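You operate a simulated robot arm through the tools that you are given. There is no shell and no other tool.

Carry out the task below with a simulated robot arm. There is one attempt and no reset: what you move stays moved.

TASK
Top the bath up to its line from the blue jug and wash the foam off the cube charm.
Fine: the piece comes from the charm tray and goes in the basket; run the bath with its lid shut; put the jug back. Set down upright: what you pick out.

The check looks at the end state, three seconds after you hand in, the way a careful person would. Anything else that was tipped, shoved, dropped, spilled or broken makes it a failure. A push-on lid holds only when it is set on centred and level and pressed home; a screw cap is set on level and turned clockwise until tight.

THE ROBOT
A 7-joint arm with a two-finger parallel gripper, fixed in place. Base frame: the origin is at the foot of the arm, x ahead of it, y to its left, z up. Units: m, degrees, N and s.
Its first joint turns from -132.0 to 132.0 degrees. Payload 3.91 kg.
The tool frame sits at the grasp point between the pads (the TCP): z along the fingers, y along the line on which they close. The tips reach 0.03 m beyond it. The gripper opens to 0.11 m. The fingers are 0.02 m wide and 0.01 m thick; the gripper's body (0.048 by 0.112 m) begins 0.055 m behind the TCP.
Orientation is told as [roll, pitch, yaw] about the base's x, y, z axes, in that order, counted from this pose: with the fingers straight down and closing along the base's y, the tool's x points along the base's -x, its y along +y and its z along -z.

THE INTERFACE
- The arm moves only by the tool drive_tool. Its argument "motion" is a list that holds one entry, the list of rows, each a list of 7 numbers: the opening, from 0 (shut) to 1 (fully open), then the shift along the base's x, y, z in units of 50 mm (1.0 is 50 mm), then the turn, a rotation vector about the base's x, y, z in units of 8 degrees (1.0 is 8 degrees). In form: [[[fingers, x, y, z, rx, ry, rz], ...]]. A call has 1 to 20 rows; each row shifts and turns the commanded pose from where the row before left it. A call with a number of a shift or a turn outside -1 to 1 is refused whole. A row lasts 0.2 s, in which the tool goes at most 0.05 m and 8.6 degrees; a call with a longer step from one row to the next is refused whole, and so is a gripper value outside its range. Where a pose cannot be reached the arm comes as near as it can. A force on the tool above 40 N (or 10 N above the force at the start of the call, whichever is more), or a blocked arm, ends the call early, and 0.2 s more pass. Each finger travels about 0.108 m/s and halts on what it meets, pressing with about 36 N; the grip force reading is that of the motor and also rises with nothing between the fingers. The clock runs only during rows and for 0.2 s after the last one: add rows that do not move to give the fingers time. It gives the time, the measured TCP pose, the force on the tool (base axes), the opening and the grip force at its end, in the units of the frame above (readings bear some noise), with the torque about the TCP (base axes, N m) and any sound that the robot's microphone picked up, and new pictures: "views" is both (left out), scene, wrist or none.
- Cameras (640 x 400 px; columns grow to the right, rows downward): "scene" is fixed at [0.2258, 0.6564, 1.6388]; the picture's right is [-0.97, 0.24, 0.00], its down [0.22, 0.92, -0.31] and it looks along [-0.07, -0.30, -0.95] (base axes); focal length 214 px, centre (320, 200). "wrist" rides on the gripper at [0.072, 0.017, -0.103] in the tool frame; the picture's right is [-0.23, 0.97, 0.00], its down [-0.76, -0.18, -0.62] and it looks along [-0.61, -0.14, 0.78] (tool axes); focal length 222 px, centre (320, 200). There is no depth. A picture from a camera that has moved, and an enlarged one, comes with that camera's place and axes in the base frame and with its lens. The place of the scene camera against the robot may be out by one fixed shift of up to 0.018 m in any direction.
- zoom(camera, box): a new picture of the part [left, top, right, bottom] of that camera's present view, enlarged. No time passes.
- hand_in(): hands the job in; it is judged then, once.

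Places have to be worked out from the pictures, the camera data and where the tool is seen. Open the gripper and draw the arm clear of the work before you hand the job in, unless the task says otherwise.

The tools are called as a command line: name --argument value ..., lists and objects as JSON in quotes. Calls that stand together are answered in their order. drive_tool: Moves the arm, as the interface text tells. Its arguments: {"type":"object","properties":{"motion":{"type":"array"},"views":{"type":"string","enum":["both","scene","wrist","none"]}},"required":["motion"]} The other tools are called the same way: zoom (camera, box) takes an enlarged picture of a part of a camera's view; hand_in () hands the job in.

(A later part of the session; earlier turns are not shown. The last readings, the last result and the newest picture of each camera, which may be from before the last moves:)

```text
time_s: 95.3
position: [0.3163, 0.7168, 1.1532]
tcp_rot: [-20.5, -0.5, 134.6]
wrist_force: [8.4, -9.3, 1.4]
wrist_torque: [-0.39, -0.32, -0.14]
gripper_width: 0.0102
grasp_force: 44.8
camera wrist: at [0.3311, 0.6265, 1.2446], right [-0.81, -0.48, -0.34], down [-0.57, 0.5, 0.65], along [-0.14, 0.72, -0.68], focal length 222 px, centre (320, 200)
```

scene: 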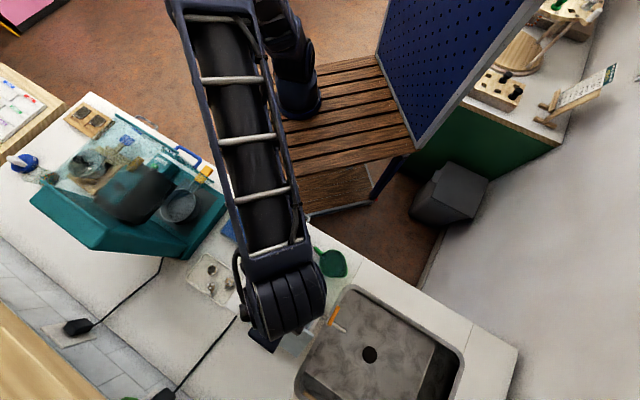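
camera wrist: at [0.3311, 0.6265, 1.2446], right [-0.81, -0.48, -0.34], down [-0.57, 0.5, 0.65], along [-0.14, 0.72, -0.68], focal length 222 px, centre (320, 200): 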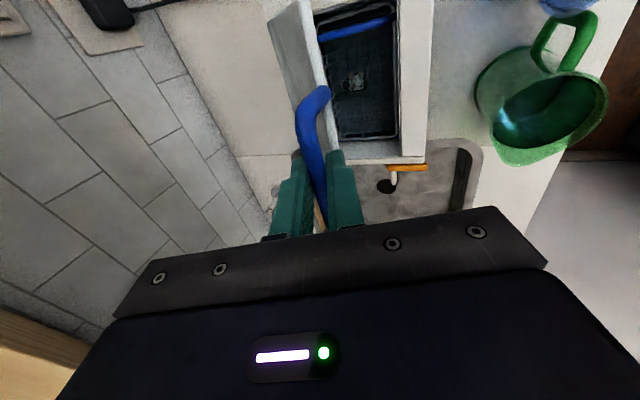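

Small sideways load (12 N), so I correct 2 mm along -e1 while continuing.

drive_tool --motion '[[[0, -0.175, -0.229, -0.188, 0, 0, 0], [0, -0.174, -0.2, -0.218, 0, 0, 0], [0, 0, 0, 0, 0, 0, 0]]]' --views "none"

drive_tool --motion '[[[0, -0.171, -0.169, -0.244, 0, 0, 0], [0, -0.152, -0.15, -0.268, 0, 0, 0], [0, 0, 0, 0, 0, 0, 0]]]' --views "none"

```text
time_s: 96.1
position: [0.2972, 0.6962, 1.1341]
tcp_rot: [-20.6, -0.5, 134.8]
wrist_force: [-13.4, 11.8, 0.4]
wrist_torque: [0.72, 0.77, 0.58]
gripper_width: 0.0103
grasp_force: 45.2
```

```text
time_s: 96.9
position: [0.2821, 0.6806, 1.1076]
tcp_rot: [-20.7, -0.4, 134.7]
wrist_force: [-15.2, 25.1, -4.8]
wrist_torque: [0.15, 0.03, 0.42]
gripper_width: 0.0104
grasp_force: 45.4
```

Over-corrected slightly; I shift back +2 mm and continue down.

drive_tool --motion '[[[0, -0.165, -0.095, -0.29, 0, 0, 0], [0, -0.108, -0.107, -0.306, 0, 0, 0], [0, 0, 0, 0, 0, 0, 0]]]'

```text
time_s: 97.7
position: [0.2703, 0.6672, 1.0786]
tcp_rot: [-20.5, -0.3, 134.6]
wrist_force: [1.8, -2.2, 0.2]
wrist_torque: [-0.78, -0.72, 0.21]
gripper_width: 0.0105
grasp_force: 44.9
camera wrist: at [0.2847, 0.5786, 1.1683], right [-0.81, -0.48, -0.34], down [-0.57, 0.5, 0.65], along [-0.14, 0.72, -0.68], focal length 222 px, centre (320, 200)
```

scene: 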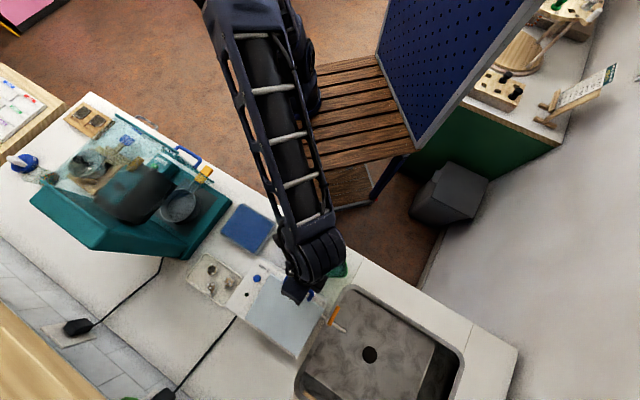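
wrist: 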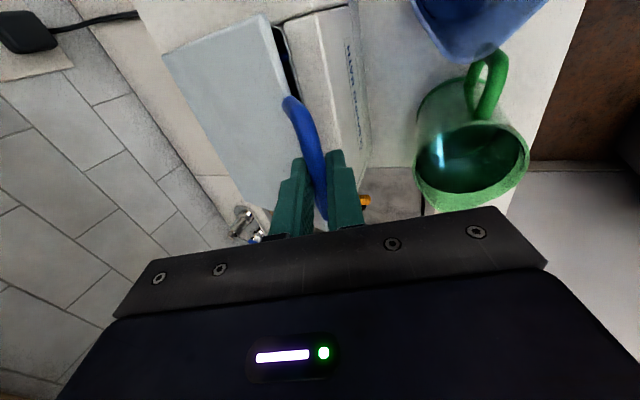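

Forces nearly zero, lid ~14° from closed. I finish gently.

drive_tool --motion '[[[0, -0.085, -0.084, -0.322, 0, 0, 0], [0, -0.061, -0.06, -0.332, 0, 0, 0], [0, 0, 0, 0, 0, 0, 0]]]' --views "none"

drive_tool --motion '[[[0, -0.015, -0.015, -0.1, 0, 0, 0], [0, 0, 0, -0.05, 0, 0, 0], [0, 0, 0, 0, 0, 0, 0]]]'

zoom --camera "wrist" --box '[140, 0, 420, 240]'

```text
time_s: 98.5
position: [0.2638, 0.6607, 1.0464]
tcp_rot: [-20.5, -0.3, 134.5]
wrist_force: [21.4, -15.3, -0.5]
wrist_torque: [-0.75, -0.89, 0.35]
gripper_width: 0.0102
grasp_force: 45.2
```

```text
time_s: 99.3
position: [0.2619, 0.6593, 1.0377]
tcp_rot: [-20.5, -0.4, 134.5]
wrist_force: [30.5, -14.4, -2.3]
wrist_torque: [-0.4, -0.58, 0.49]
gripper_width: 0.0104
grasp_force: 45.3
camera wrist: at [0.2766, 0.5711, 1.1289], right [-0.81, -0.48, -0.34], down [-0.57, 0.5, 0.65], along [-0.14, 0.72, -0.68], focal length 222 px, centre (320, 200)
```

scene: 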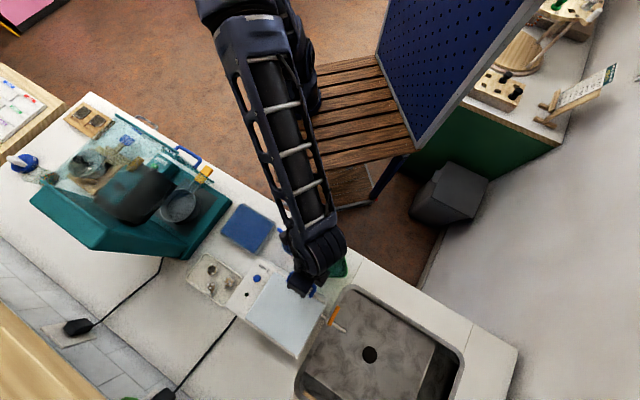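
wrist: 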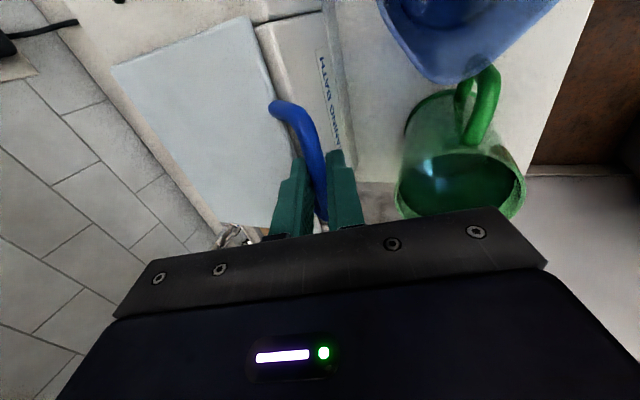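

```text
1.67 times, centred on (280, 120) of wrist
camera zoom: at [0.2766, 0.5711, 1.1289], right [-0.81, -0.48, -0.34], down [-0.57, 0.5, 0.65], along [-0.14, 0.72, -0.68], focal length 370 px, centre (387, 333)
```

zoom: 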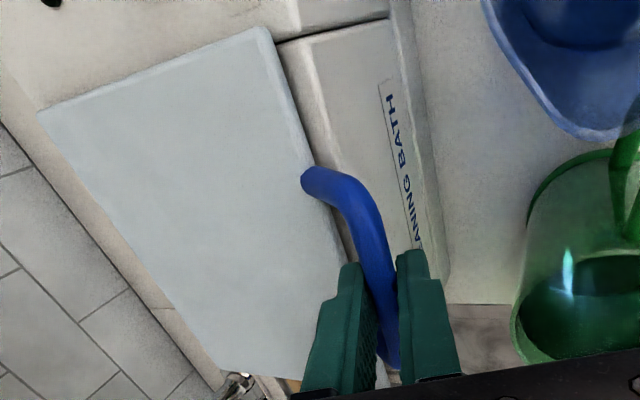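

The lid is down to its closed height. I relieve the sideways load, press lightly, then open the fingers and back off.

drive_tool --motion '[[[0, 0.033, -0.032, -0.02, 0, 0, 0], [0, 0, 0, -0.02, 0, 0, 0], [0, 0, 0, 0, 0, 0, 0]]]' --views "none"

drive_tool --motion '[[[0.2, 0, 0, 0, 0, 0, 0], [0.3, 0, 0, 0, 0, 0, 0], [0.3, 0, 0, 0, 0, 0, 0], [0.3, -0.07, -0.07, 0.28, 0, 0, 0], [0.3, -0.2, -0.2, 0.8, 0, 0, 0], [0.3, -0.15, -0.15, 0.8, 0, 0, 0], [0.3, 0, 0, 0.5, 0, 0, 0], [0.3, 0, 0, 0, 0, 0, 0]]]'

zoom --camera "wrist" --box '[140, 0, 420, 240]'

zoom --camera "scene" --box '[220, 230, 360, 370]'

```text
time_s: 100.1
position: [0.2625, 0.6614, 1.0365]
tcp_rot: [-20.6, -0.5, 134.8]
wrist_force: [11.8, 7.4, -2.0]
wrist_torque: [0.34, 0.14, 0.86]
gripper_width: 0.0102
grasp_force: 44.7
```

```text
time_s: 101.9
position: [0.2422, 0.6387, 1.1569]
tcp_rot: [-20.7, -0.3, 134.6]
wrist_force: [-0.2, 0.3, 0.6]
wrist_torque: [0.01, -0.02, 0.04]
gripper_width: 0.0329
grasp_force: 0.1
camera wrist: at [0.2569, 0.5483, 1.2467], right [-0.81, -0.48, -0.34], down [-0.57, 0.5, 0.65], along [-0.14, 0.72, -0.68], focal length 222 px, centre (320, 200)
```

scene: 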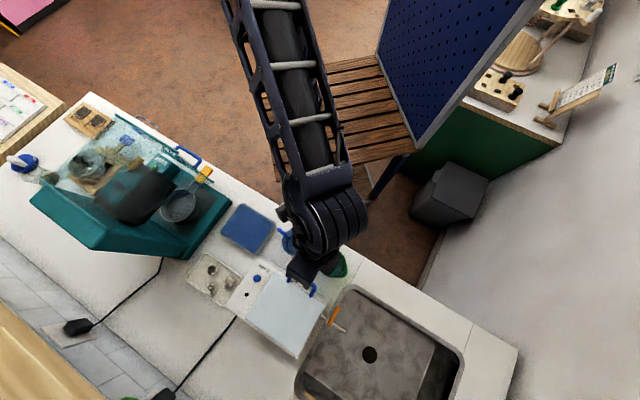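
wrist: 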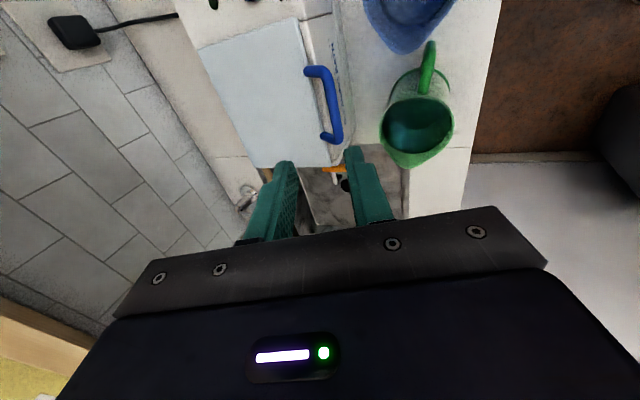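

```text
1.67 times, centred on (280, 120) of wrist
camera zoom: at [0.2569, 0.5483, 1.2467], right [-0.81, -0.48, -0.34], down [-0.57, 0.5, 0.65], along [-0.14, 0.72, -0.68], focal length 370 px, centre (387, 333)
```

zoom: 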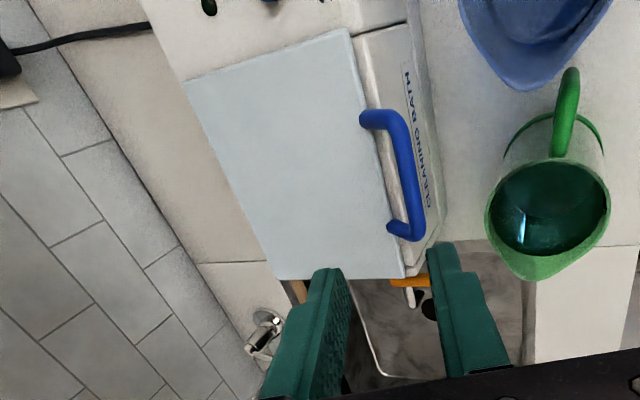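

```text
2.86 times, centred on (290, 300) of scene
camera zoom: at [0.2258, 0.6564, 1.6388], right [-0.97, 0.24, 0.0], down [0.22, 0.92, -0.31], along [-0.07, -0.3, -0.95], focal length 613 px, centre (406, -86)
```

zoom: 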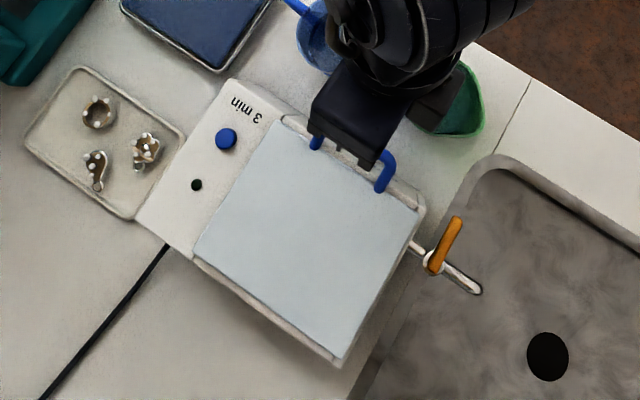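

Lid shut, everything in place. Next is the "3 min" button at about (0.391, 0.628, 1.01): I straighten the tool, close the fingers and move above it.

drive_tool --motion '[[[0, 0, 0, 0, -0.61, 0.6, 0], [0, 0.3, -0.03, 0, -0.61, 0.6, 0], [0, 0.6, -0.06, 0, -0.61, 0.6, 0], [0, 0.7, -0.07, -0.2, 0, 0, 0], [0, 0.7, -0.07, -0.2, 0, 0, 0], [0, 0.5, -0.05, -0.2, 0, 0, 0], [0, 0, 0, 0, 0, 0, 0]]]'

zoom --camera "wrist" --box '[220, 60, 440, 240]'

zoom --camera "scene" --box '[220, 230, 320, 320]'

```text
time_s: 103.5
position: [0.3819, 0.6246, 1.1248]
tcp_rot: [0.0, -0.1, 134.6]
wrist_force: [-0.6, 0.5, -0.6]
wrist_torque: [-0.01, -0.01, 0.02]
gripper_width: 0.0
grasp_force: 35.9
camera wrist: at [0.4215, 0.5597, 1.2289], right [-0.85, -0.52, 0.0], down [-0.41, 0.67, 0.62], along [-0.33, 0.53, -0.78], focal length 222 px, centre (320, 200)
```

scene: 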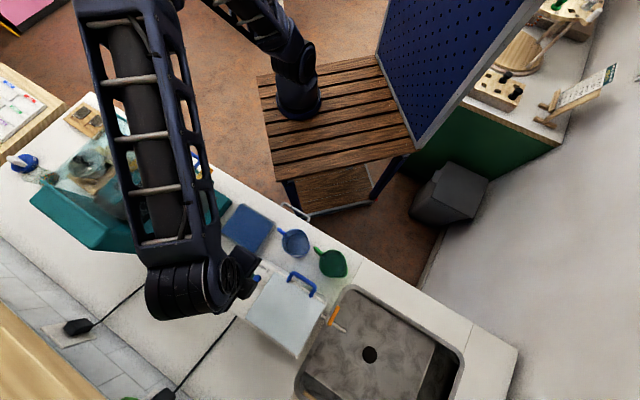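
wrist: 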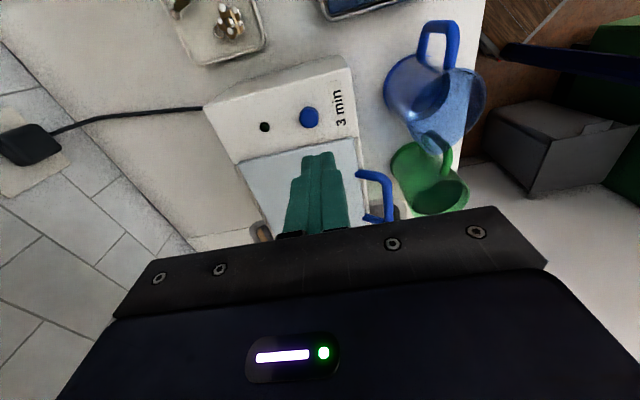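

```text
2.22 times, centred on (330, 150) of wrist
camera zoom: at [0.4215, 0.5597, 1.2289], right [-0.85, -0.52, 0.0], down [-0.41, 0.67, 0.62], along [-0.33, 0.53, -0.78], focal length 494 px, centre (298, 311)
```

zoom: 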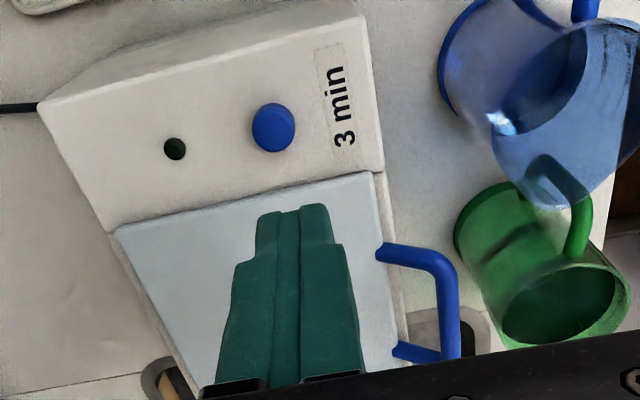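

```text
4.44 times, centred on (270, 275) of scene
camera zoom: at [0.2258, 0.6564, 1.6388], right [-0.97, 0.24, 0.0], down [0.22, 0.92, -0.31], along [-0.07, -0.3, -0.95], focal length 953 px, centre (542, -133)
```

zoom: 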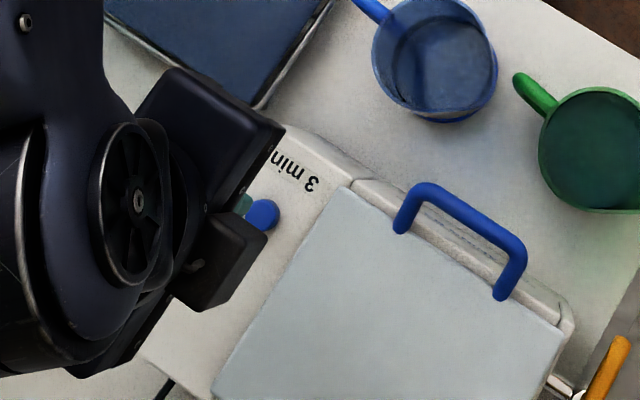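

Button confirmed at about (0.392, 0.627). I move over it and lower to just above.

drive_tool --motion '[[[0, 0.2, 0.05, 0, 0, 0, 0], [0, 0, 0, -0.7, 0, 0, 0], [0, 0, 0, -0.7, 0, 0, 0], [0, 0, 0, 0, 0, 0, 0]]]'

zoom --camera "wrist" --box '[240, 100, 400, 230]'

zoom --camera "scene" --box '[220, 240, 300, 310]'

```text
time_s: 104.5
position: [0.393, 0.6271, 1.0552]
tcp_rot: [0.1, -0.1, 134.7]
wrist_force: [-0.3, -0.3, -0.1]
wrist_torque: [0.02, 0.0, 0.03]
gripper_width: 0.0001
grasp_force: 35.7
camera wrist: at [0.4317, 0.5626, 1.1583], right [-0.85, -0.52, 0.0], down [-0.41, 0.67, 0.62], along [-0.33, 0.53, -0.78], focal length 222 px, centre (320, 200)
```

scene: 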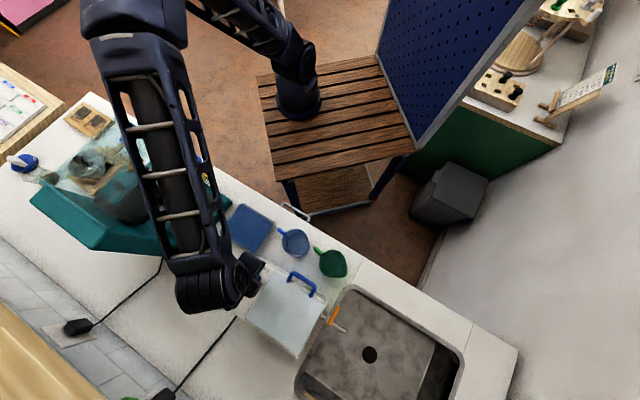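
wrist: 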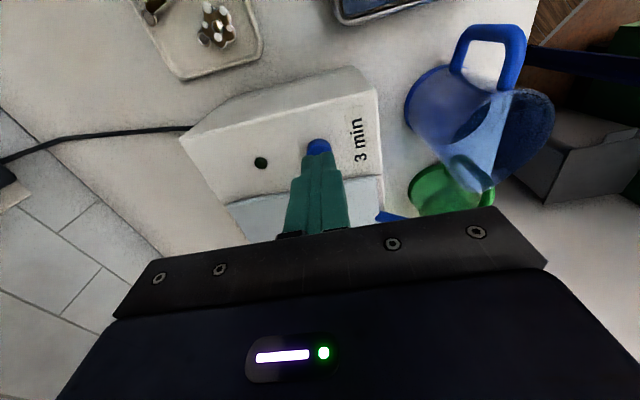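

```text
3.08 times, centred on (320, 165) of wrist
camera zoom: at [0.4317, 0.5626, 1.1583], right [-0.85, -0.52, 0.0], down [-0.41, 0.67, 0.62], along [-0.33, 0.53, -0.78], focal length 684 px, centre (320, 308)
```

zoom: 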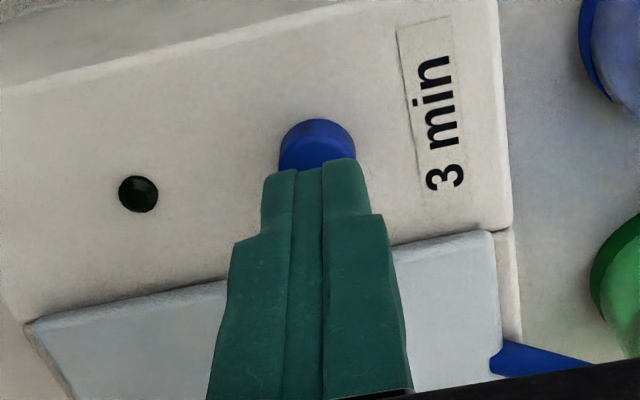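

```text
5.71 times, centred on (260, 275) of scene
camera zoom: at [0.2258, 0.6564, 1.6388], right [-0.97, 0.24, 0.0], down [0.22, 0.92, -0.31], along [-0.07, -0.3, -0.95], focal length 1226 px, centre (663, -229)
```

zoom: 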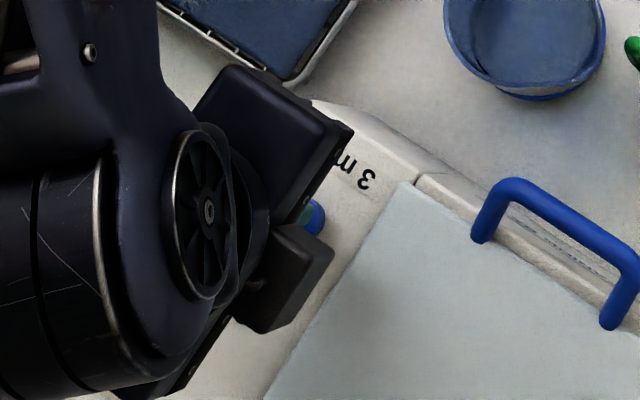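

I nudge 4 mm toward the button's centre and press down in small steps.

drive_tool --motion '[[[0, 0.03, -0.07, 0, 0, 0, 0], [0, 0, 0, -0.2, 0, 0, 0], [0, 0, 0, 0, 0, 0, 0]]]' --views "none"

drive_tool --motion '[[[0, 0, 0, -0.08, 0, 0, 0], [0, 0, 0, 0, 0, 0, 0]]]' --views "none"

drive_tool --motion '[[[0, 0, 0, -0.06, 0, 0, 0], [0, 0, 0, 0, 0, 0, 0]]]' --views "none"

```text
time_s: 105.3
position: [0.392, 0.6252, 1.0458]
tcp_rot: [0.0, -0.1, 134.6]
wrist_force: [0.0, 0.1, 0.4]
wrist_torque: [0.02, -0.03, 0.01]
gripper_width: 0.0
grasp_force: 36.1
```

```text
time_s: 105.9
position: [0.3939, 0.6242, 1.042]
tcp_rot: [0.1, -0.1, 134.6]
wrist_force: [-1.2, -0.2, 0.5]
wrist_torque: [-0.01, -0.01, -0.01]
gripper_width: 0.0
grasp_force: 36.5
```

```text
time_s: 106.5
position: [0.3916, 0.6226, 1.0396]
tcp_rot: [0.0, -0.2, 134.6]
wrist_force: [-0.1, 0.2, -0.7]
wrist_torque: [-0.01, -0.02, -0.04]
gripper_width: 0.0
grasp_force: 35.8
```

Not in contact yet; I keep lowering in 2–3 mm steps.

drive_tool --motion '[[[0, 0, 0, -0.06, 0, 0, 0], [0, 0, 0, 0, 0, 0, 0]]]' --views "none"

drive_tool --motion '[[[0, 0, 0, -0.05, 0, 0, 0], [0, 0, 0, 0, 0, 0, 0]]]' --views "wrist"

zoom --camera "wrist" --box '[240, 120, 400, 250]'

```text
time_s: 107.1
position: [0.3932, 0.6241, 1.0351]
tcp_rot: [-0.2, -0.1, 134.5]
wrist_force: [0.1, -1.5, 5.5]
wrist_torque: [-0.01, 0.03, 0.04]
gripper_width: 0.0
grasp_force: 36.0
heard: click
```

```text
time_s: 107.7
position: [0.3927, 0.6233, 1.033]
tcp_rot: [-0.1, -0.1, 134.7]
wrist_force: [0.0, -0.2, 13.7]
wrist_torque: [0.06, 0.04, 0.01]
gripper_width: 0.0001
grasp_force: 35.6
camera wrist: at [0.4326, 0.5586, 1.1372], right [-0.85, -0.52, 0.0], down [-0.41, 0.67, 0.63], along [-0.33, 0.53, -0.78], focal length 222 px, centre (320, 200)
```

wrist: 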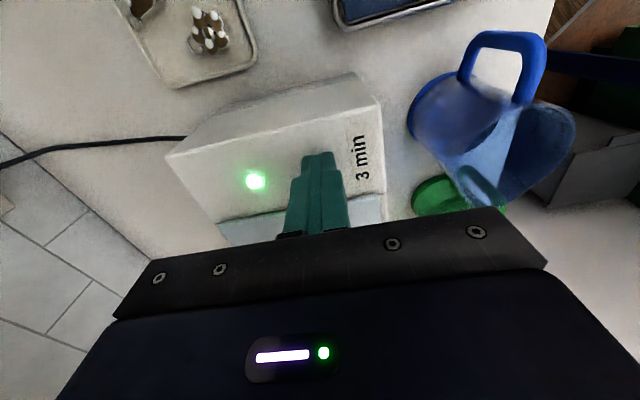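

```text
3.08 times, centred on (320, 185) of wrist
camera zoom: at [0.4326, 0.5586, 1.1372], right [-0.85, -0.52, 0.0], down [-0.41, 0.67, 0.63], along [-0.33, 0.53, -0.78], focal length 684 px, centre (320, 246)
```

zoom: 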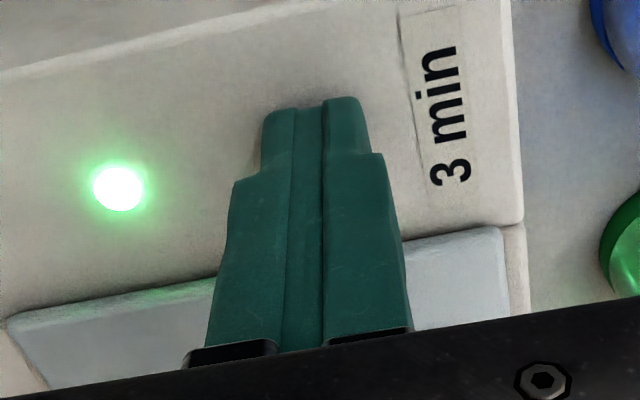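

Click heard and the LED is lit: the bath is running. I raise off the button and wait while watching the LED.

drive_tool --motion '[[[0, 0, 0, 0.2, 0, 0, 0], [0, 0, 0, 0.6, 0, 0, 0], [0, -0.1, -0.1, 0.7, 0, 0, 0], [0, -0.2, -0.3, 0.6, 0, 0, 0], [0, 0, 0, 0, 0, 0, 0]]]'

drive_tool --motion '[[[0, 0, 0, 0, 0, 0, 0], [0, 0, 0, 0, 0, 0, 0], [0, 0, 0, 0, 0, 0, 0], [0, 0, 0, 0, 0, 0, 0], [0, 0, 0, 0, 0, 0, 0], [0, 0, 0, 0, 0, 0, 0], [0, 0, 0, 0, 0, 0, 0], [0, 0, 0, 0, 0, 0, 0], [0, 0, 0, 0, 0, 0, 0], [0, 0, 0, 0, 0, 0, 0], [0, 0, 0, 0, 0, 0, 0], [0, 0, 0, 0, 0, 0, 0], [0, 0, 0, 0, 0, 0, 0], [0, 0, 0, 0, 0, 0, 0], [0, 0, 0, 0, 0, 0, 0], [0, 0, 0, 0, 0, 0, 0], [0, 0, 0, 0, 0, 0, 0], [0, 0, 0, 0, 0, 0, 0], [0, 0, 0, 0, 0, 0, 0], [0, 0, 0, 0, 0, 0, 0]]]' --views "wrist"

```text
time_s: 108.9
position: [0.3777, 0.6037, 1.1387]
tcp_rot: [0.0, -0.1, 134.6]
wrist_force: [-0.4, 0.0, -0.2]
wrist_torque: [-0.03, -0.01, 0.01]
gripper_width: 0.0002
grasp_force: 35.6
camera wrist: at [0.4174, 0.5387, 1.2415], right [-0.85, -0.52, 0.0], down [-0.41, 0.67, 0.62], along [-0.33, 0.53, -0.78], focal length 222 px, centre (320, 200)
```

scene: 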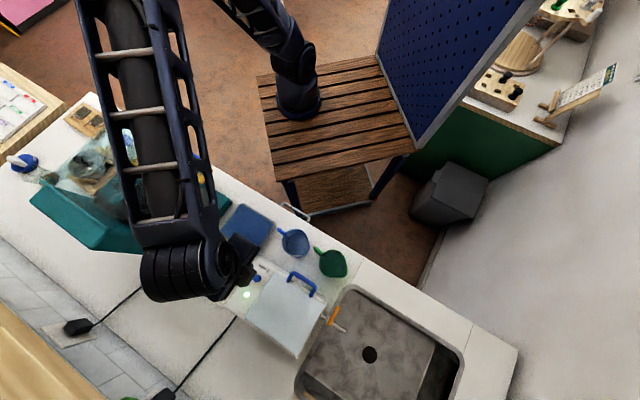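
wrist: 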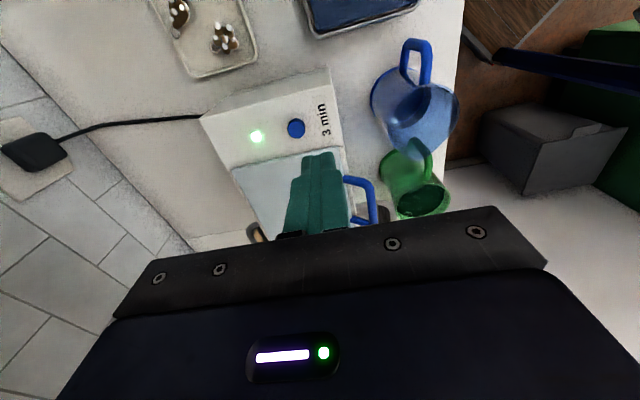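

```text
time_s: 113.1
position: [0.3788, 0.6017, 1.1381]
tcp_rot: [0.0, -0.1, 134.6]
wrist_force: [-0.3, 0.4, 0.3]
wrist_torque: [-0.04, -0.04, 0.01]
gripper_width: 0.0
grasp_force: 36.2
camera wrist: at [0.4175, 0.5388, 1.2414], right [-0.85, -0.52, 0.0], down [-0.41, 0.67, 0.62], along [-0.33, 0.53, -0.78], focal length 222 px, centre (320, 200)
```

wrist: 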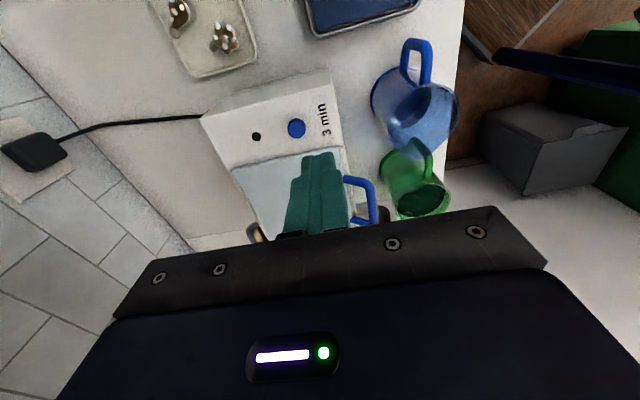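

The LED went off, so the cycle has finished. I want to verify the foam is gone, so I'll take the lid handle again, lift partway to peek, and close it again.

drive_tool --motion '[[[0.4, -0.6, 0.2, 0.2, 0.594, -0.584, 0], [0.4, -0.6, 0.2, 0.2, 0.594, -0.584, 0], [0.4, -0.6, 0.2, 0.2, 0.594, -0.584, 0], [0.4, -0.6, 0.15, 0, 0, 0, 0], [0.4, -0.33, 0.03, -0.3, 0, 0, 0], [0.4, 0, 0, -0.8, 0, 0, 0], [0.4, 0, 0, 0, 0, 0, 0]]]'

zoom --camera "wrist" --box '[180, 0, 440, 240]'

```text
time_s: 114.7
position: [0.2421, 0.6432, 1.1117]
tcp_rot: [-19.9, -0.5, 134.6]
wrist_force: [0.5, -0.6, 0.0]
wrist_torque: [-0.02, -0.03, -0.01]
gripper_width: 0.0439
grasp_force: 0.0
camera wrist: at [0.2567, 0.5541, 1.2035], right [-0.81, -0.48, -0.33], down [-0.56, 0.51, 0.65], along [-0.14, 0.72, -0.68], focal length 222 px, centre (320, 200)
```

scene: 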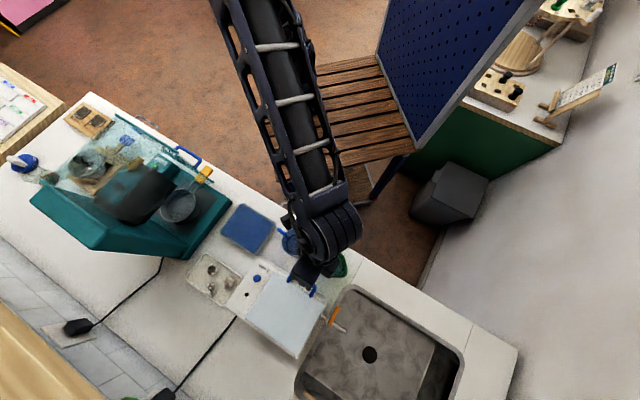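
wrist: 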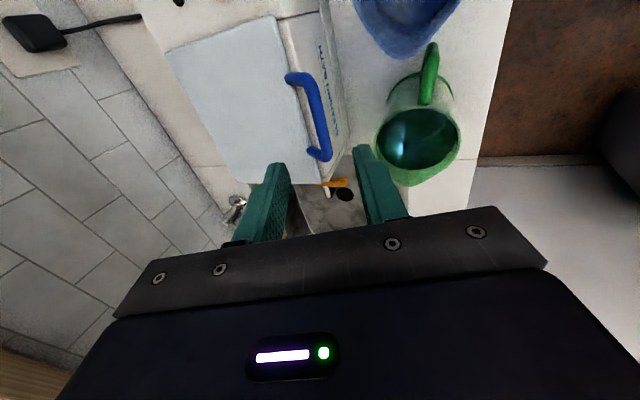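

```text
1.67 times, centred on (310, 120) of wrist
camera zoom: at [0.2567, 0.5541, 1.2035], right [-0.81, -0.48, -0.33], down [-0.56, 0.51, 0.65], along [-0.14, 0.72, -0.68], focal length 370 px, centre (337, 333)
```

zoom: 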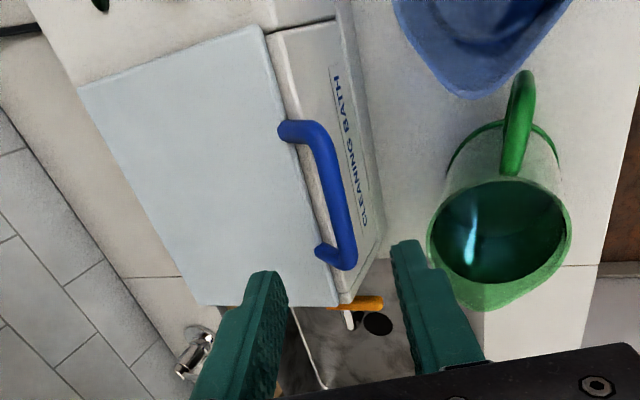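

I move down onto the bar and grip.

drive_tool --motion '[[[0.4, 0.13, 0.109, -0.495, 0, 0, 0], [0.4, 0.13, 0.109, -0.495, 0, 0, 0], [0.4, 0.13, 0.109, -0.495, 0, 0, 0], [0.4, 0, 0, 0, 0, 0, 0], [0.2, 0, 0, 0, 0, 0, 0], [0, 0, 0, 0, 0, 0, 0], [0, 0, 0, 0, 0, 0, 0]]]' --views "wrist"

```text
time_s: 116.3
position: [0.2623, 0.6592, 1.038]
tcp_rot: [-20.1, -0.5, 134.7]
wrist_force: [4.7, 5.5, -1.5]
wrist_torque: [-0.09, -0.26, 0.7]
gripper_width: 0.0104
grasp_force: 45.5
camera wrist: at [0.2768, 0.5699, 1.1298], right [-0.81, -0.48, -0.33], down [-0.57, 0.51, 0.65], along [-0.15, 0.72, -0.68], focal length 222 px, centre (320, 200)
```

wrist: 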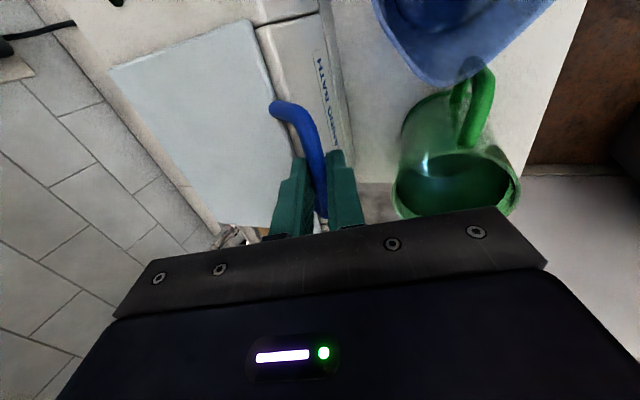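

Gripped. Lifting along the arc in reverse.

drive_tool --motion '[[[0, 0.023, 0.022, 0.152, 0, 0, 0], [0, 0.061, 0.06, 0.332, 0, 0, 0], [0, 0.085, 0.084, 0.322, 0, 0, 0], [0, 0, 0, 0, 0, 0, 0]]]' --views "none"

drive_tool --motion '[[[0, 0.108, 0.107, 0.306, 0, 0, 0], [0, 0.131, 0.129, 0.29, 0, 0, 0], [0, 0, 0, 0, 0, 0, 0]]]' --views "none"

drive_tool --motion '[[[0, 0.152, 0.15, 0.268, 0, 0, 0], [0, 0.171, 0.169, 0.244, 0, 0, 0], [0, 0, 0, 0, 0, 0, 0]]]' --views "none"

```text
time_s: 117.3
position: [0.2693, 0.6671, 1.08]
tcp_rot: [-20.0, -0.4, 134.6]
wrist_force: [-4.6, -10.5, 3.3]
wrist_torque: [-0.36, -0.16, 0.45]
gripper_width: 0.0102
grasp_force: 44.8
```

```text
time_s: 118.1
position: [0.2808, 0.678, 1.1096]
tcp_rot: [-20.0, -0.5, 134.7]
wrist_force: [-8.9, -12.0, 10.5]
wrist_torque: [0.2, 0.34, 0.57]
gripper_width: 0.0105
grasp_force: 44.7
```

```text
time_s: 118.9
position: [0.2973, 0.6944, 1.1346]
tcp_rot: [-20.0, -0.5, 134.7]
wrist_force: [-8.4, -1.2, 7.2]
wrist_torque: [0.27, 0.31, 0.37]
gripper_width: 0.0104
grasp_force: 45.5
```

Forces modest. Two more steps and then look inside.

drive_tool --motion '[[[0, 0.188, 0.186, 0.218, 0, 0, 0], [0, 0.203, 0.201, 0.188, 0, 0, 0], [0, 0.1, 0.1, 0.08, 0, 0, 0], [0, 0, 0, 0, 0, 0, 0]]]'

zoom --camera "wrist" --box '[300, 0, 440, 170]'

zoom --camera "wrist" --box '[330, 50, 400, 110]'

```text
time_s: 119.9
position: [0.3223, 0.7195, 1.1586]
tcp_rot: [-20.0, -0.4, 134.8]
wrist_force: [-8.5, 6.9, 0.8]
wrist_torque: [0.28, 0.14, 0.08]
gripper_width: 0.0101
grasp_force: 45.1
camera wrist: at [0.3378, 0.6309, 1.2497], right [-0.81, -0.48, -0.33], down [-0.56, 0.51, 0.65], along [-0.15, 0.72, -0.68], focal length 222 px, centre (320, 200)
```

scene: 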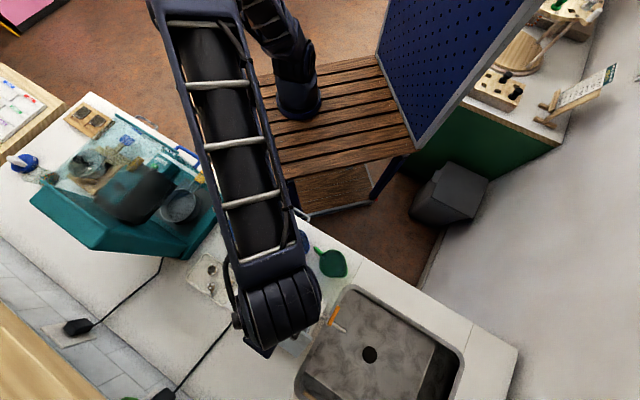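
wrist: 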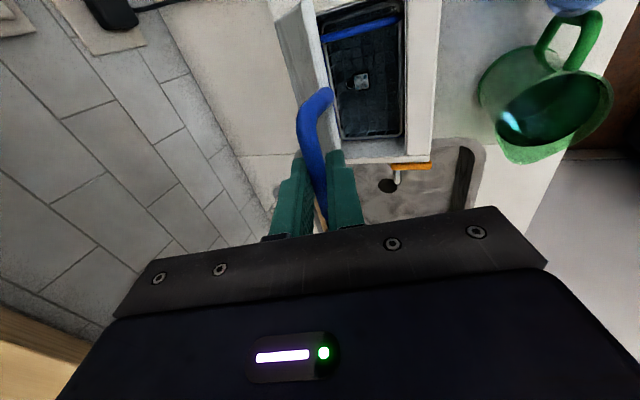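

```text
2.35 times, centred on (370, 85) of wrist
camera zoom: at [0.3378, 0.6309, 1.2497], right [-0.81, -0.48, -0.33], down [-0.56, 0.51, 0.65], along [-0.15, 0.72, -0.68], focal length 523 px, centre (202, 471)
```

zoom: 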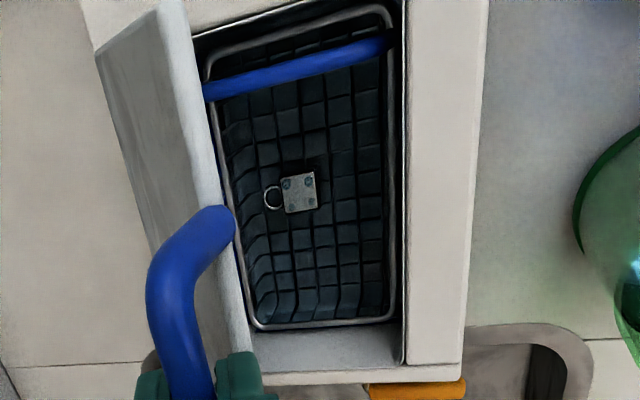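

```text
6.67 times, centred on (365, 80) of wrist
camera zoom: at [0.3378, 0.6309, 1.2497], right [-0.81, -0.48, -0.33], down [-0.56, 0.51, 0.65], along [-0.15, 0.72, -0.68], focal length 1481 px, centre (20, 1000)
```

zoom: 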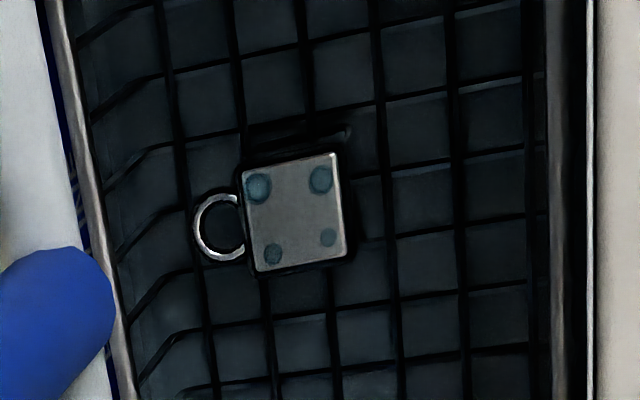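

zoom --camera "wrist" --box '[350, 70, 375, 92]'

zoom --camera "wrist" --box '[320, 100, 345, 150]'

```text
16.00 times, centred on (362, 81) of wrist
camera zoom: at [0.3378, 0.6309, 1.2497], right [-0.81, -0.48, -0.33], down [-0.56, 0.51, 0.65], along [-0.15, 0.72, -0.68], focal length 3554 px, centre (-360, 2104)
```

zoom: 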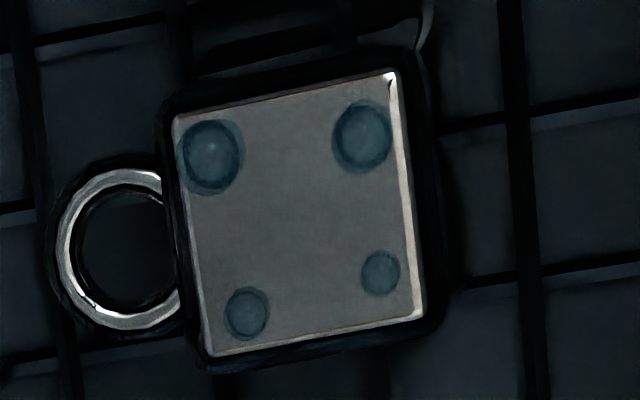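

```text
8.00 times, centred on (332, 125) of wrist
camera zoom: at [0.3378, 0.6309, 1.2497], right [-0.81, -0.48, -0.33], down [-0.56, 0.51, 0.65], along [-0.15, 0.72, -0.68], focal length 1777 px, centre (220, 800)
```

zoom: 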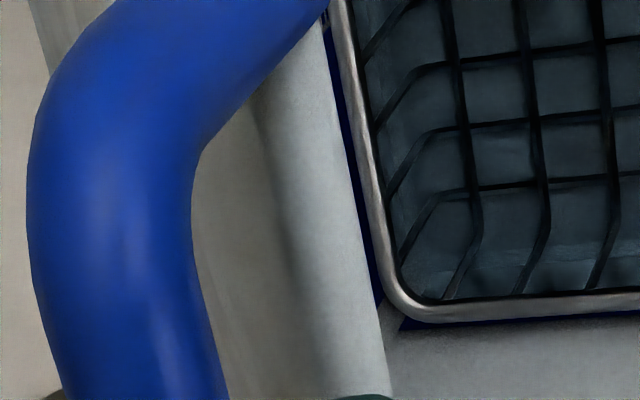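

The cube is upright and the white foam blobs are gone; only faint translucent spots show. To be safe I'll close the lid and run another cycle, then peek again.

drive_tool --motion '[[[0, -0.1, -0.1, -0.08, 0, 0, 0], [0, -0.203, -0.201, -0.188, 0, 0, 0], [0, -0.188, -0.186, -0.218, 0, 0, 0], [0, 0, 0, 0, 0, 0, 0]]]' --views "none"

drive_tool --motion '[[[0, -0.171, -0.169, -0.244, 0, 0, 0], [0, -0.152, -0.15, -0.268, 0, 0, 0], [0, -0.131, -0.129, -0.29, 0, 0, 0], [0, 0, 0, 0, 0, 0, 0]]]' --views "none"

drive_tool --motion '[[[0, -0.108, -0.107, -0.306, 0, 0, 0], [0, -0.085, -0.084, -0.322, 0, 0, 0], [0, 0, 0, 0, 0, 0, 0]]]' --views "none"

drive_tool --motion '[[[0, -0.061, -0.06, -0.332, 0, 0, 0], [0, -0.02, -0.02, -0.13, 0, 0, 0], [0, 0, 0, -0.03, 0, 0, 0], [0, 0, 0, 0, 0, 0, 0]]]'

```text
time_s: 120.9
position: [0.2985, 0.694, 1.1347]
tcp_rot: [-20.0, -0.5, 134.6]
wrist_force: [-3.8, 13.4, -7.2]
wrist_torque: [0.32, 0.33, 0.37]
gripper_width: 0.0102
grasp_force: 44.2
```

```text
time_s: 121.9
position: [0.2748, 0.6713, 1.0944]
tcp_rot: [-20.0, -0.4, 134.5]
wrist_force: [-0.7, 0.7, -0.5]
wrist_torque: [-0.6, -0.6, 0.2]
gripper_width: 0.0101
grasp_force: 45.1
```

```text
time_s: 122.7
position: [0.2664, 0.6633, 1.0639]
tcp_rot: [-20.0, -0.4, 134.6]
wrist_force: [7.9, 3.3, -2.9]
wrist_torque: [-0.26, -0.42, 0.48]
gripper_width: 0.0104
grasp_force: 45.4
```

```text
time_s: 123.7
position: [0.262, 0.6579, 1.0379]
tcp_rot: [-20.0, -0.4, 134.6]
wrist_force: [8.5, 0.4, -1.0]
wrist_torque: [-0.2, -0.28, 0.67]
gripper_width: 0.0104
grasp_force: 45.0
camera wrist: at [0.2775, 0.5702, 1.1287], right [-0.81, -0.48, -0.33], down [-0.56, 0.51, 0.65], along [-0.14, 0.72, -0.68], focal length 222 px, centre (320, 200)
```

scene: 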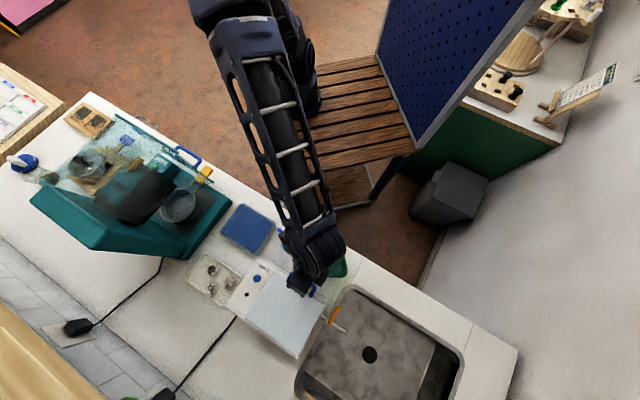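
wrist: 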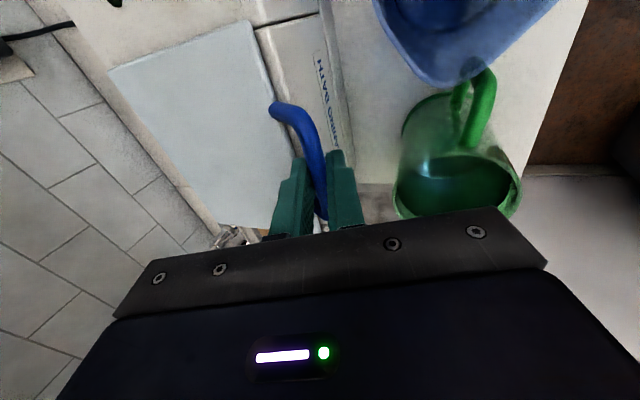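

Lid closed with small forces. I release, go to the button, and stop just above it.

drive_tool --motion '[[[0.2, 0, 0, 0, 0, 0, 0], [0.3, 0, 0, 0, 0, 0, 0], [0.3, 0, 0, 0, 0, 0, 0], [0.3, -0.07, -0.07, 0.28, 0, 0, 0], [0.3, -0.2, -0.2, 0.8, 0, 0, 0], [0.3, -0.15, -0.15, 0.8, 0, 0, 0], [0.2, 0, 0, 0.5, 0, 0, 0], [0, 0.3, -0.03, 0, -0.594, 0.584, 0], [0, 0.6, -0.06, 0, -0.594, 0.584, 0], [0, 0.7, -0.06, 0, -0.594, 0.584, 0], [0, 0.7, -0.06, 0, 0, 0, 0], [0, 0.72, -0.06, 0, 0, 0, 0], [0, 0, 0, -0.8, 0, 0, 0], [0, 0, 0, -0.8, 0, 0, 0], [0, 0, 0, -0.5, 0, 0, 0], [0, 0, 0, 0, 0, 0, 0]]]'

zoom --camera "wrist" --box '[240, 100, 400, 230]'

```text
time_s: 127.1
position: [0.3907, 0.6249, 1.0506]
tcp_rot: [0.0, -0.1, 134.5]
wrist_force: [-0.1, -0.3, 0.1]
wrist_torque: [-0.01, 0.04, -0.01]
gripper_width: 0.0001
grasp_force: 36.1
camera wrist: at [0.4304, 0.5604, 1.1544], right [-0.85, -0.52, 0.0], down [-0.41, 0.67, 0.62], along [-0.33, 0.53, -0.78], focal length 222 px, centre (320, 200)
```

scene: 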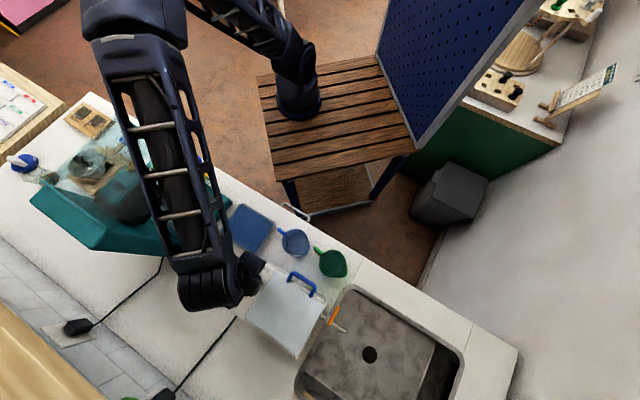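
wrist: 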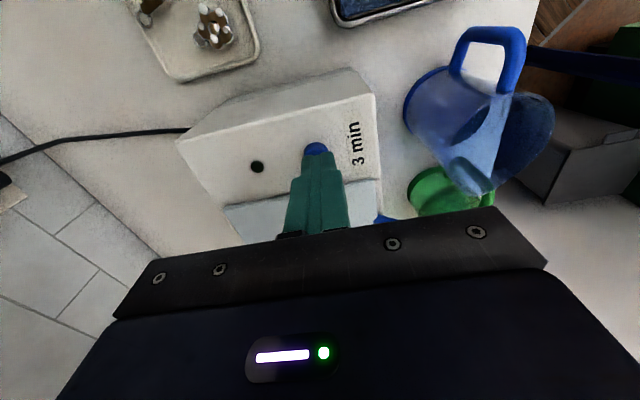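

```text
3.08 times, centred on (320, 165) of wrist
camera zoom: at [0.4304, 0.5604, 1.1544], right [-0.85, -0.52, 0.0], down [-0.41, 0.67, 0.62], along [-0.33, 0.53, -0.78], focal length 684 px, centre (320, 308)
```

zoom: 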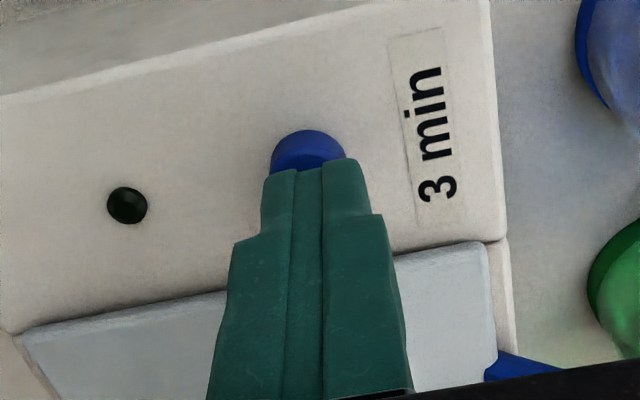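

Over the button. I press until the click.

drive_tool --motion '[[[0, 0.03, -0.02, -0.2, 0, 0, 0], [0, 0, 0, -0.06, 0, 0, 0], [0, 0, 0, -0.06, 0, 0, 0], [0, 0, 0, -0.03, 0, 0, 0], [0, 0, 0, 0, 0, 0, 0]]]' --views "wrist"

```text
time_s: 128.3
position: [0.3928, 0.6236, 1.0345]
tcp_rot: [-0.1, -0.1, 134.7]
wrist_force: [-1.8, 0.6, 9.6]
wrist_torque: [0.06, 0.06, -0.01]
gripper_width: 0.0
grasp_force: 35.6
heard: click
camera wrist: at [0.4317, 0.559, 1.1384], right [-0.85, -0.52, 0.0], down [-0.41, 0.67, 0.63], along [-0.33, 0.53, -0.78], focal length 222 px, centre (320, 200)
```

wrist: 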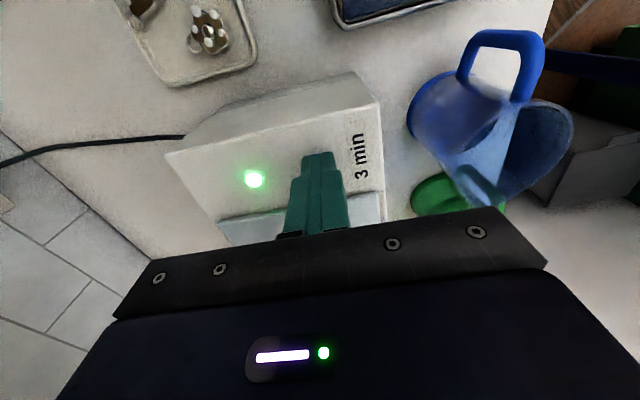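

The second cycle is running. I raise off and time the LED.

drive_tool --motion '[[[0, 0, 0, 0.2, 0, 0, 0], [0, 0, 0, 0.6, 0, 0, 0], [0, -0.1, -0.1, 0.7, 0, 0, 0], [0, -0.2, -0.3, 0.6, 0, 0, 0], [0, 0, 0, 0, 0, 0, 0]]]' --views "wrist"

drive_tool --motion '[[[0, 0, 0, 0, 0, 0, 0], [0, 0, 0, 0, 0, 0, 0], [0, 0, 0, 0, 0, 0, 0], [0, 0, 0, 0, 0, 0, 0]]]' --views "wrist"

drive_tool --motion '[[[0, 0, 0, 0, 0, 0, 0], [0, 0, 0, 0, 0, 0, 0], [0, 0, 0, 0, 0, 0, 0], [0, 0, 0, 0, 0, 0, 0]]]' --views "wrist"

drive_tool --motion '[[[0, 0, 0, 0, 0, 0, 0], [0, 0, 0, 0, 0, 0, 0], [0, 0, 0, 0, 0, 0, 0], [0, 0, 0, 0, 0, 0, 0], [0, 0, 0, 0, 0, 0, 0], [0, 0, 0, 0, 0, 0, 0], [0, 0, 0, 0, 0, 0, 0], [0, 0, 0, 0, 0, 0, 0]]]' --views "wrist"

```text
time_s: 129.5
position: [0.3781, 0.6038, 1.1402]
tcp_rot: [0.0, -0.1, 134.6]
wrist_force: [0.0, 0.8, -0.5]
wrist_torque: [0.04, 0.02, 0.02]
gripper_width: 0.0001
grasp_force: 36.6
camera wrist: at [0.4175, 0.5396, 1.2438], right [-0.85, -0.52, 0.0], down [-0.41, 0.67, 0.62], along [-0.33, 0.53, -0.78], focal length 222 px, centre (320, 200)
```

wrist: 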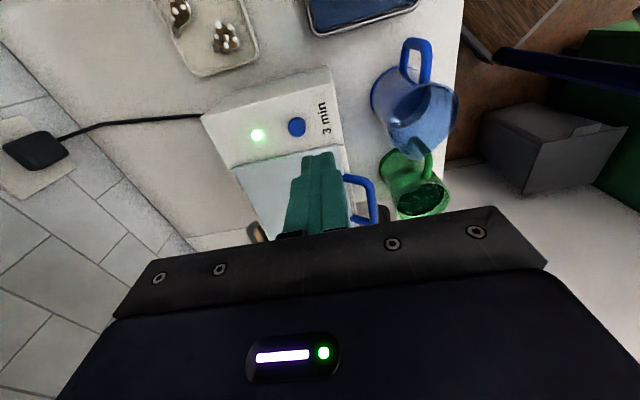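

```text
time_s: 130.5
position: [0.3785, 0.6039, 1.1408]
tcp_rot: [-0.1, -0.1, 134.7]
wrist_force: [0.1, 1.0, 0.6]
wrist_torque: [0.02, -0.02, -0.02]
gripper_width: 0.0
grasp_force: 35.9
camera wrist: at [0.4176, 0.5396, 1.2436], right [-0.85, -0.52, 0.0], down [-0.41, 0.67, 0.62], along [-0.33, 0.53, -0.78], focal length 222 px, centre (320, 200)
```

wrist: 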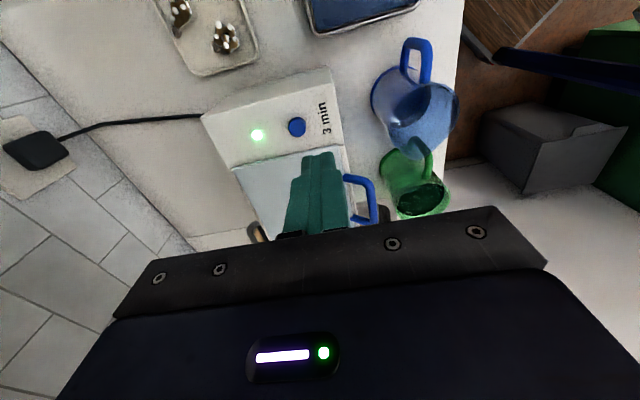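

```text
time_s: 131.5
position: [0.3776, 0.6056, 1.1408]
tcp_rot: [-0.1, -0.1, 134.6]
wrist_force: [0.2, -0.7, 0.3]
wrist_torque: [-0.02, -0.02, 0.02]
gripper_width: 0.0
grasp_force: 36.0
camera wrist: at [0.4176, 0.5396, 1.2437], right [-0.85, -0.52, 0.0], down [-0.41, 0.67, 0.62], along [-0.33, 0.53, -0.78], focal length 222 px, centre (320, 200)
```

wrist: 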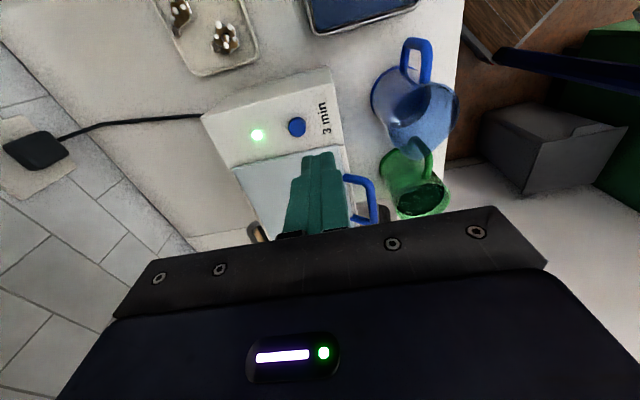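

```text
time_s: 133.3
position: [0.3786, 0.6036, 1.1396]
tcp_rot: [0.1, 0.0, 134.7]
wrist_force: [0.6, -0.4, 0.6]
wrist_torque: [-0.01, 0.0, 0.0]
gripper_width: 0.0002
grasp_force: 35.9
camera wrist: at [0.4176, 0.5396, 1.2436], right [-0.85, -0.52, 0.0], down [-0.41, 0.67, 0.62], along [-0.33, 0.53, -0.78], focal length 222 px, centre (320, 200)
```

wrist: 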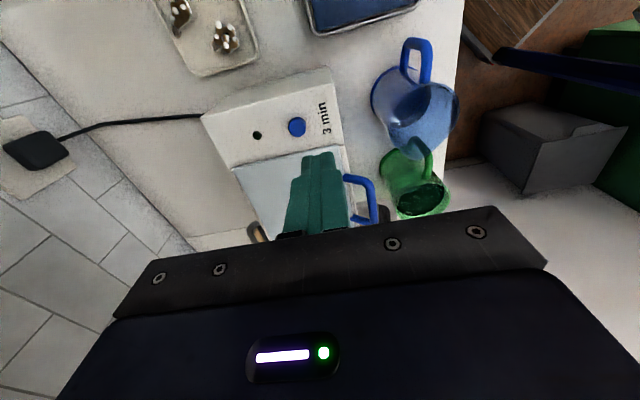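

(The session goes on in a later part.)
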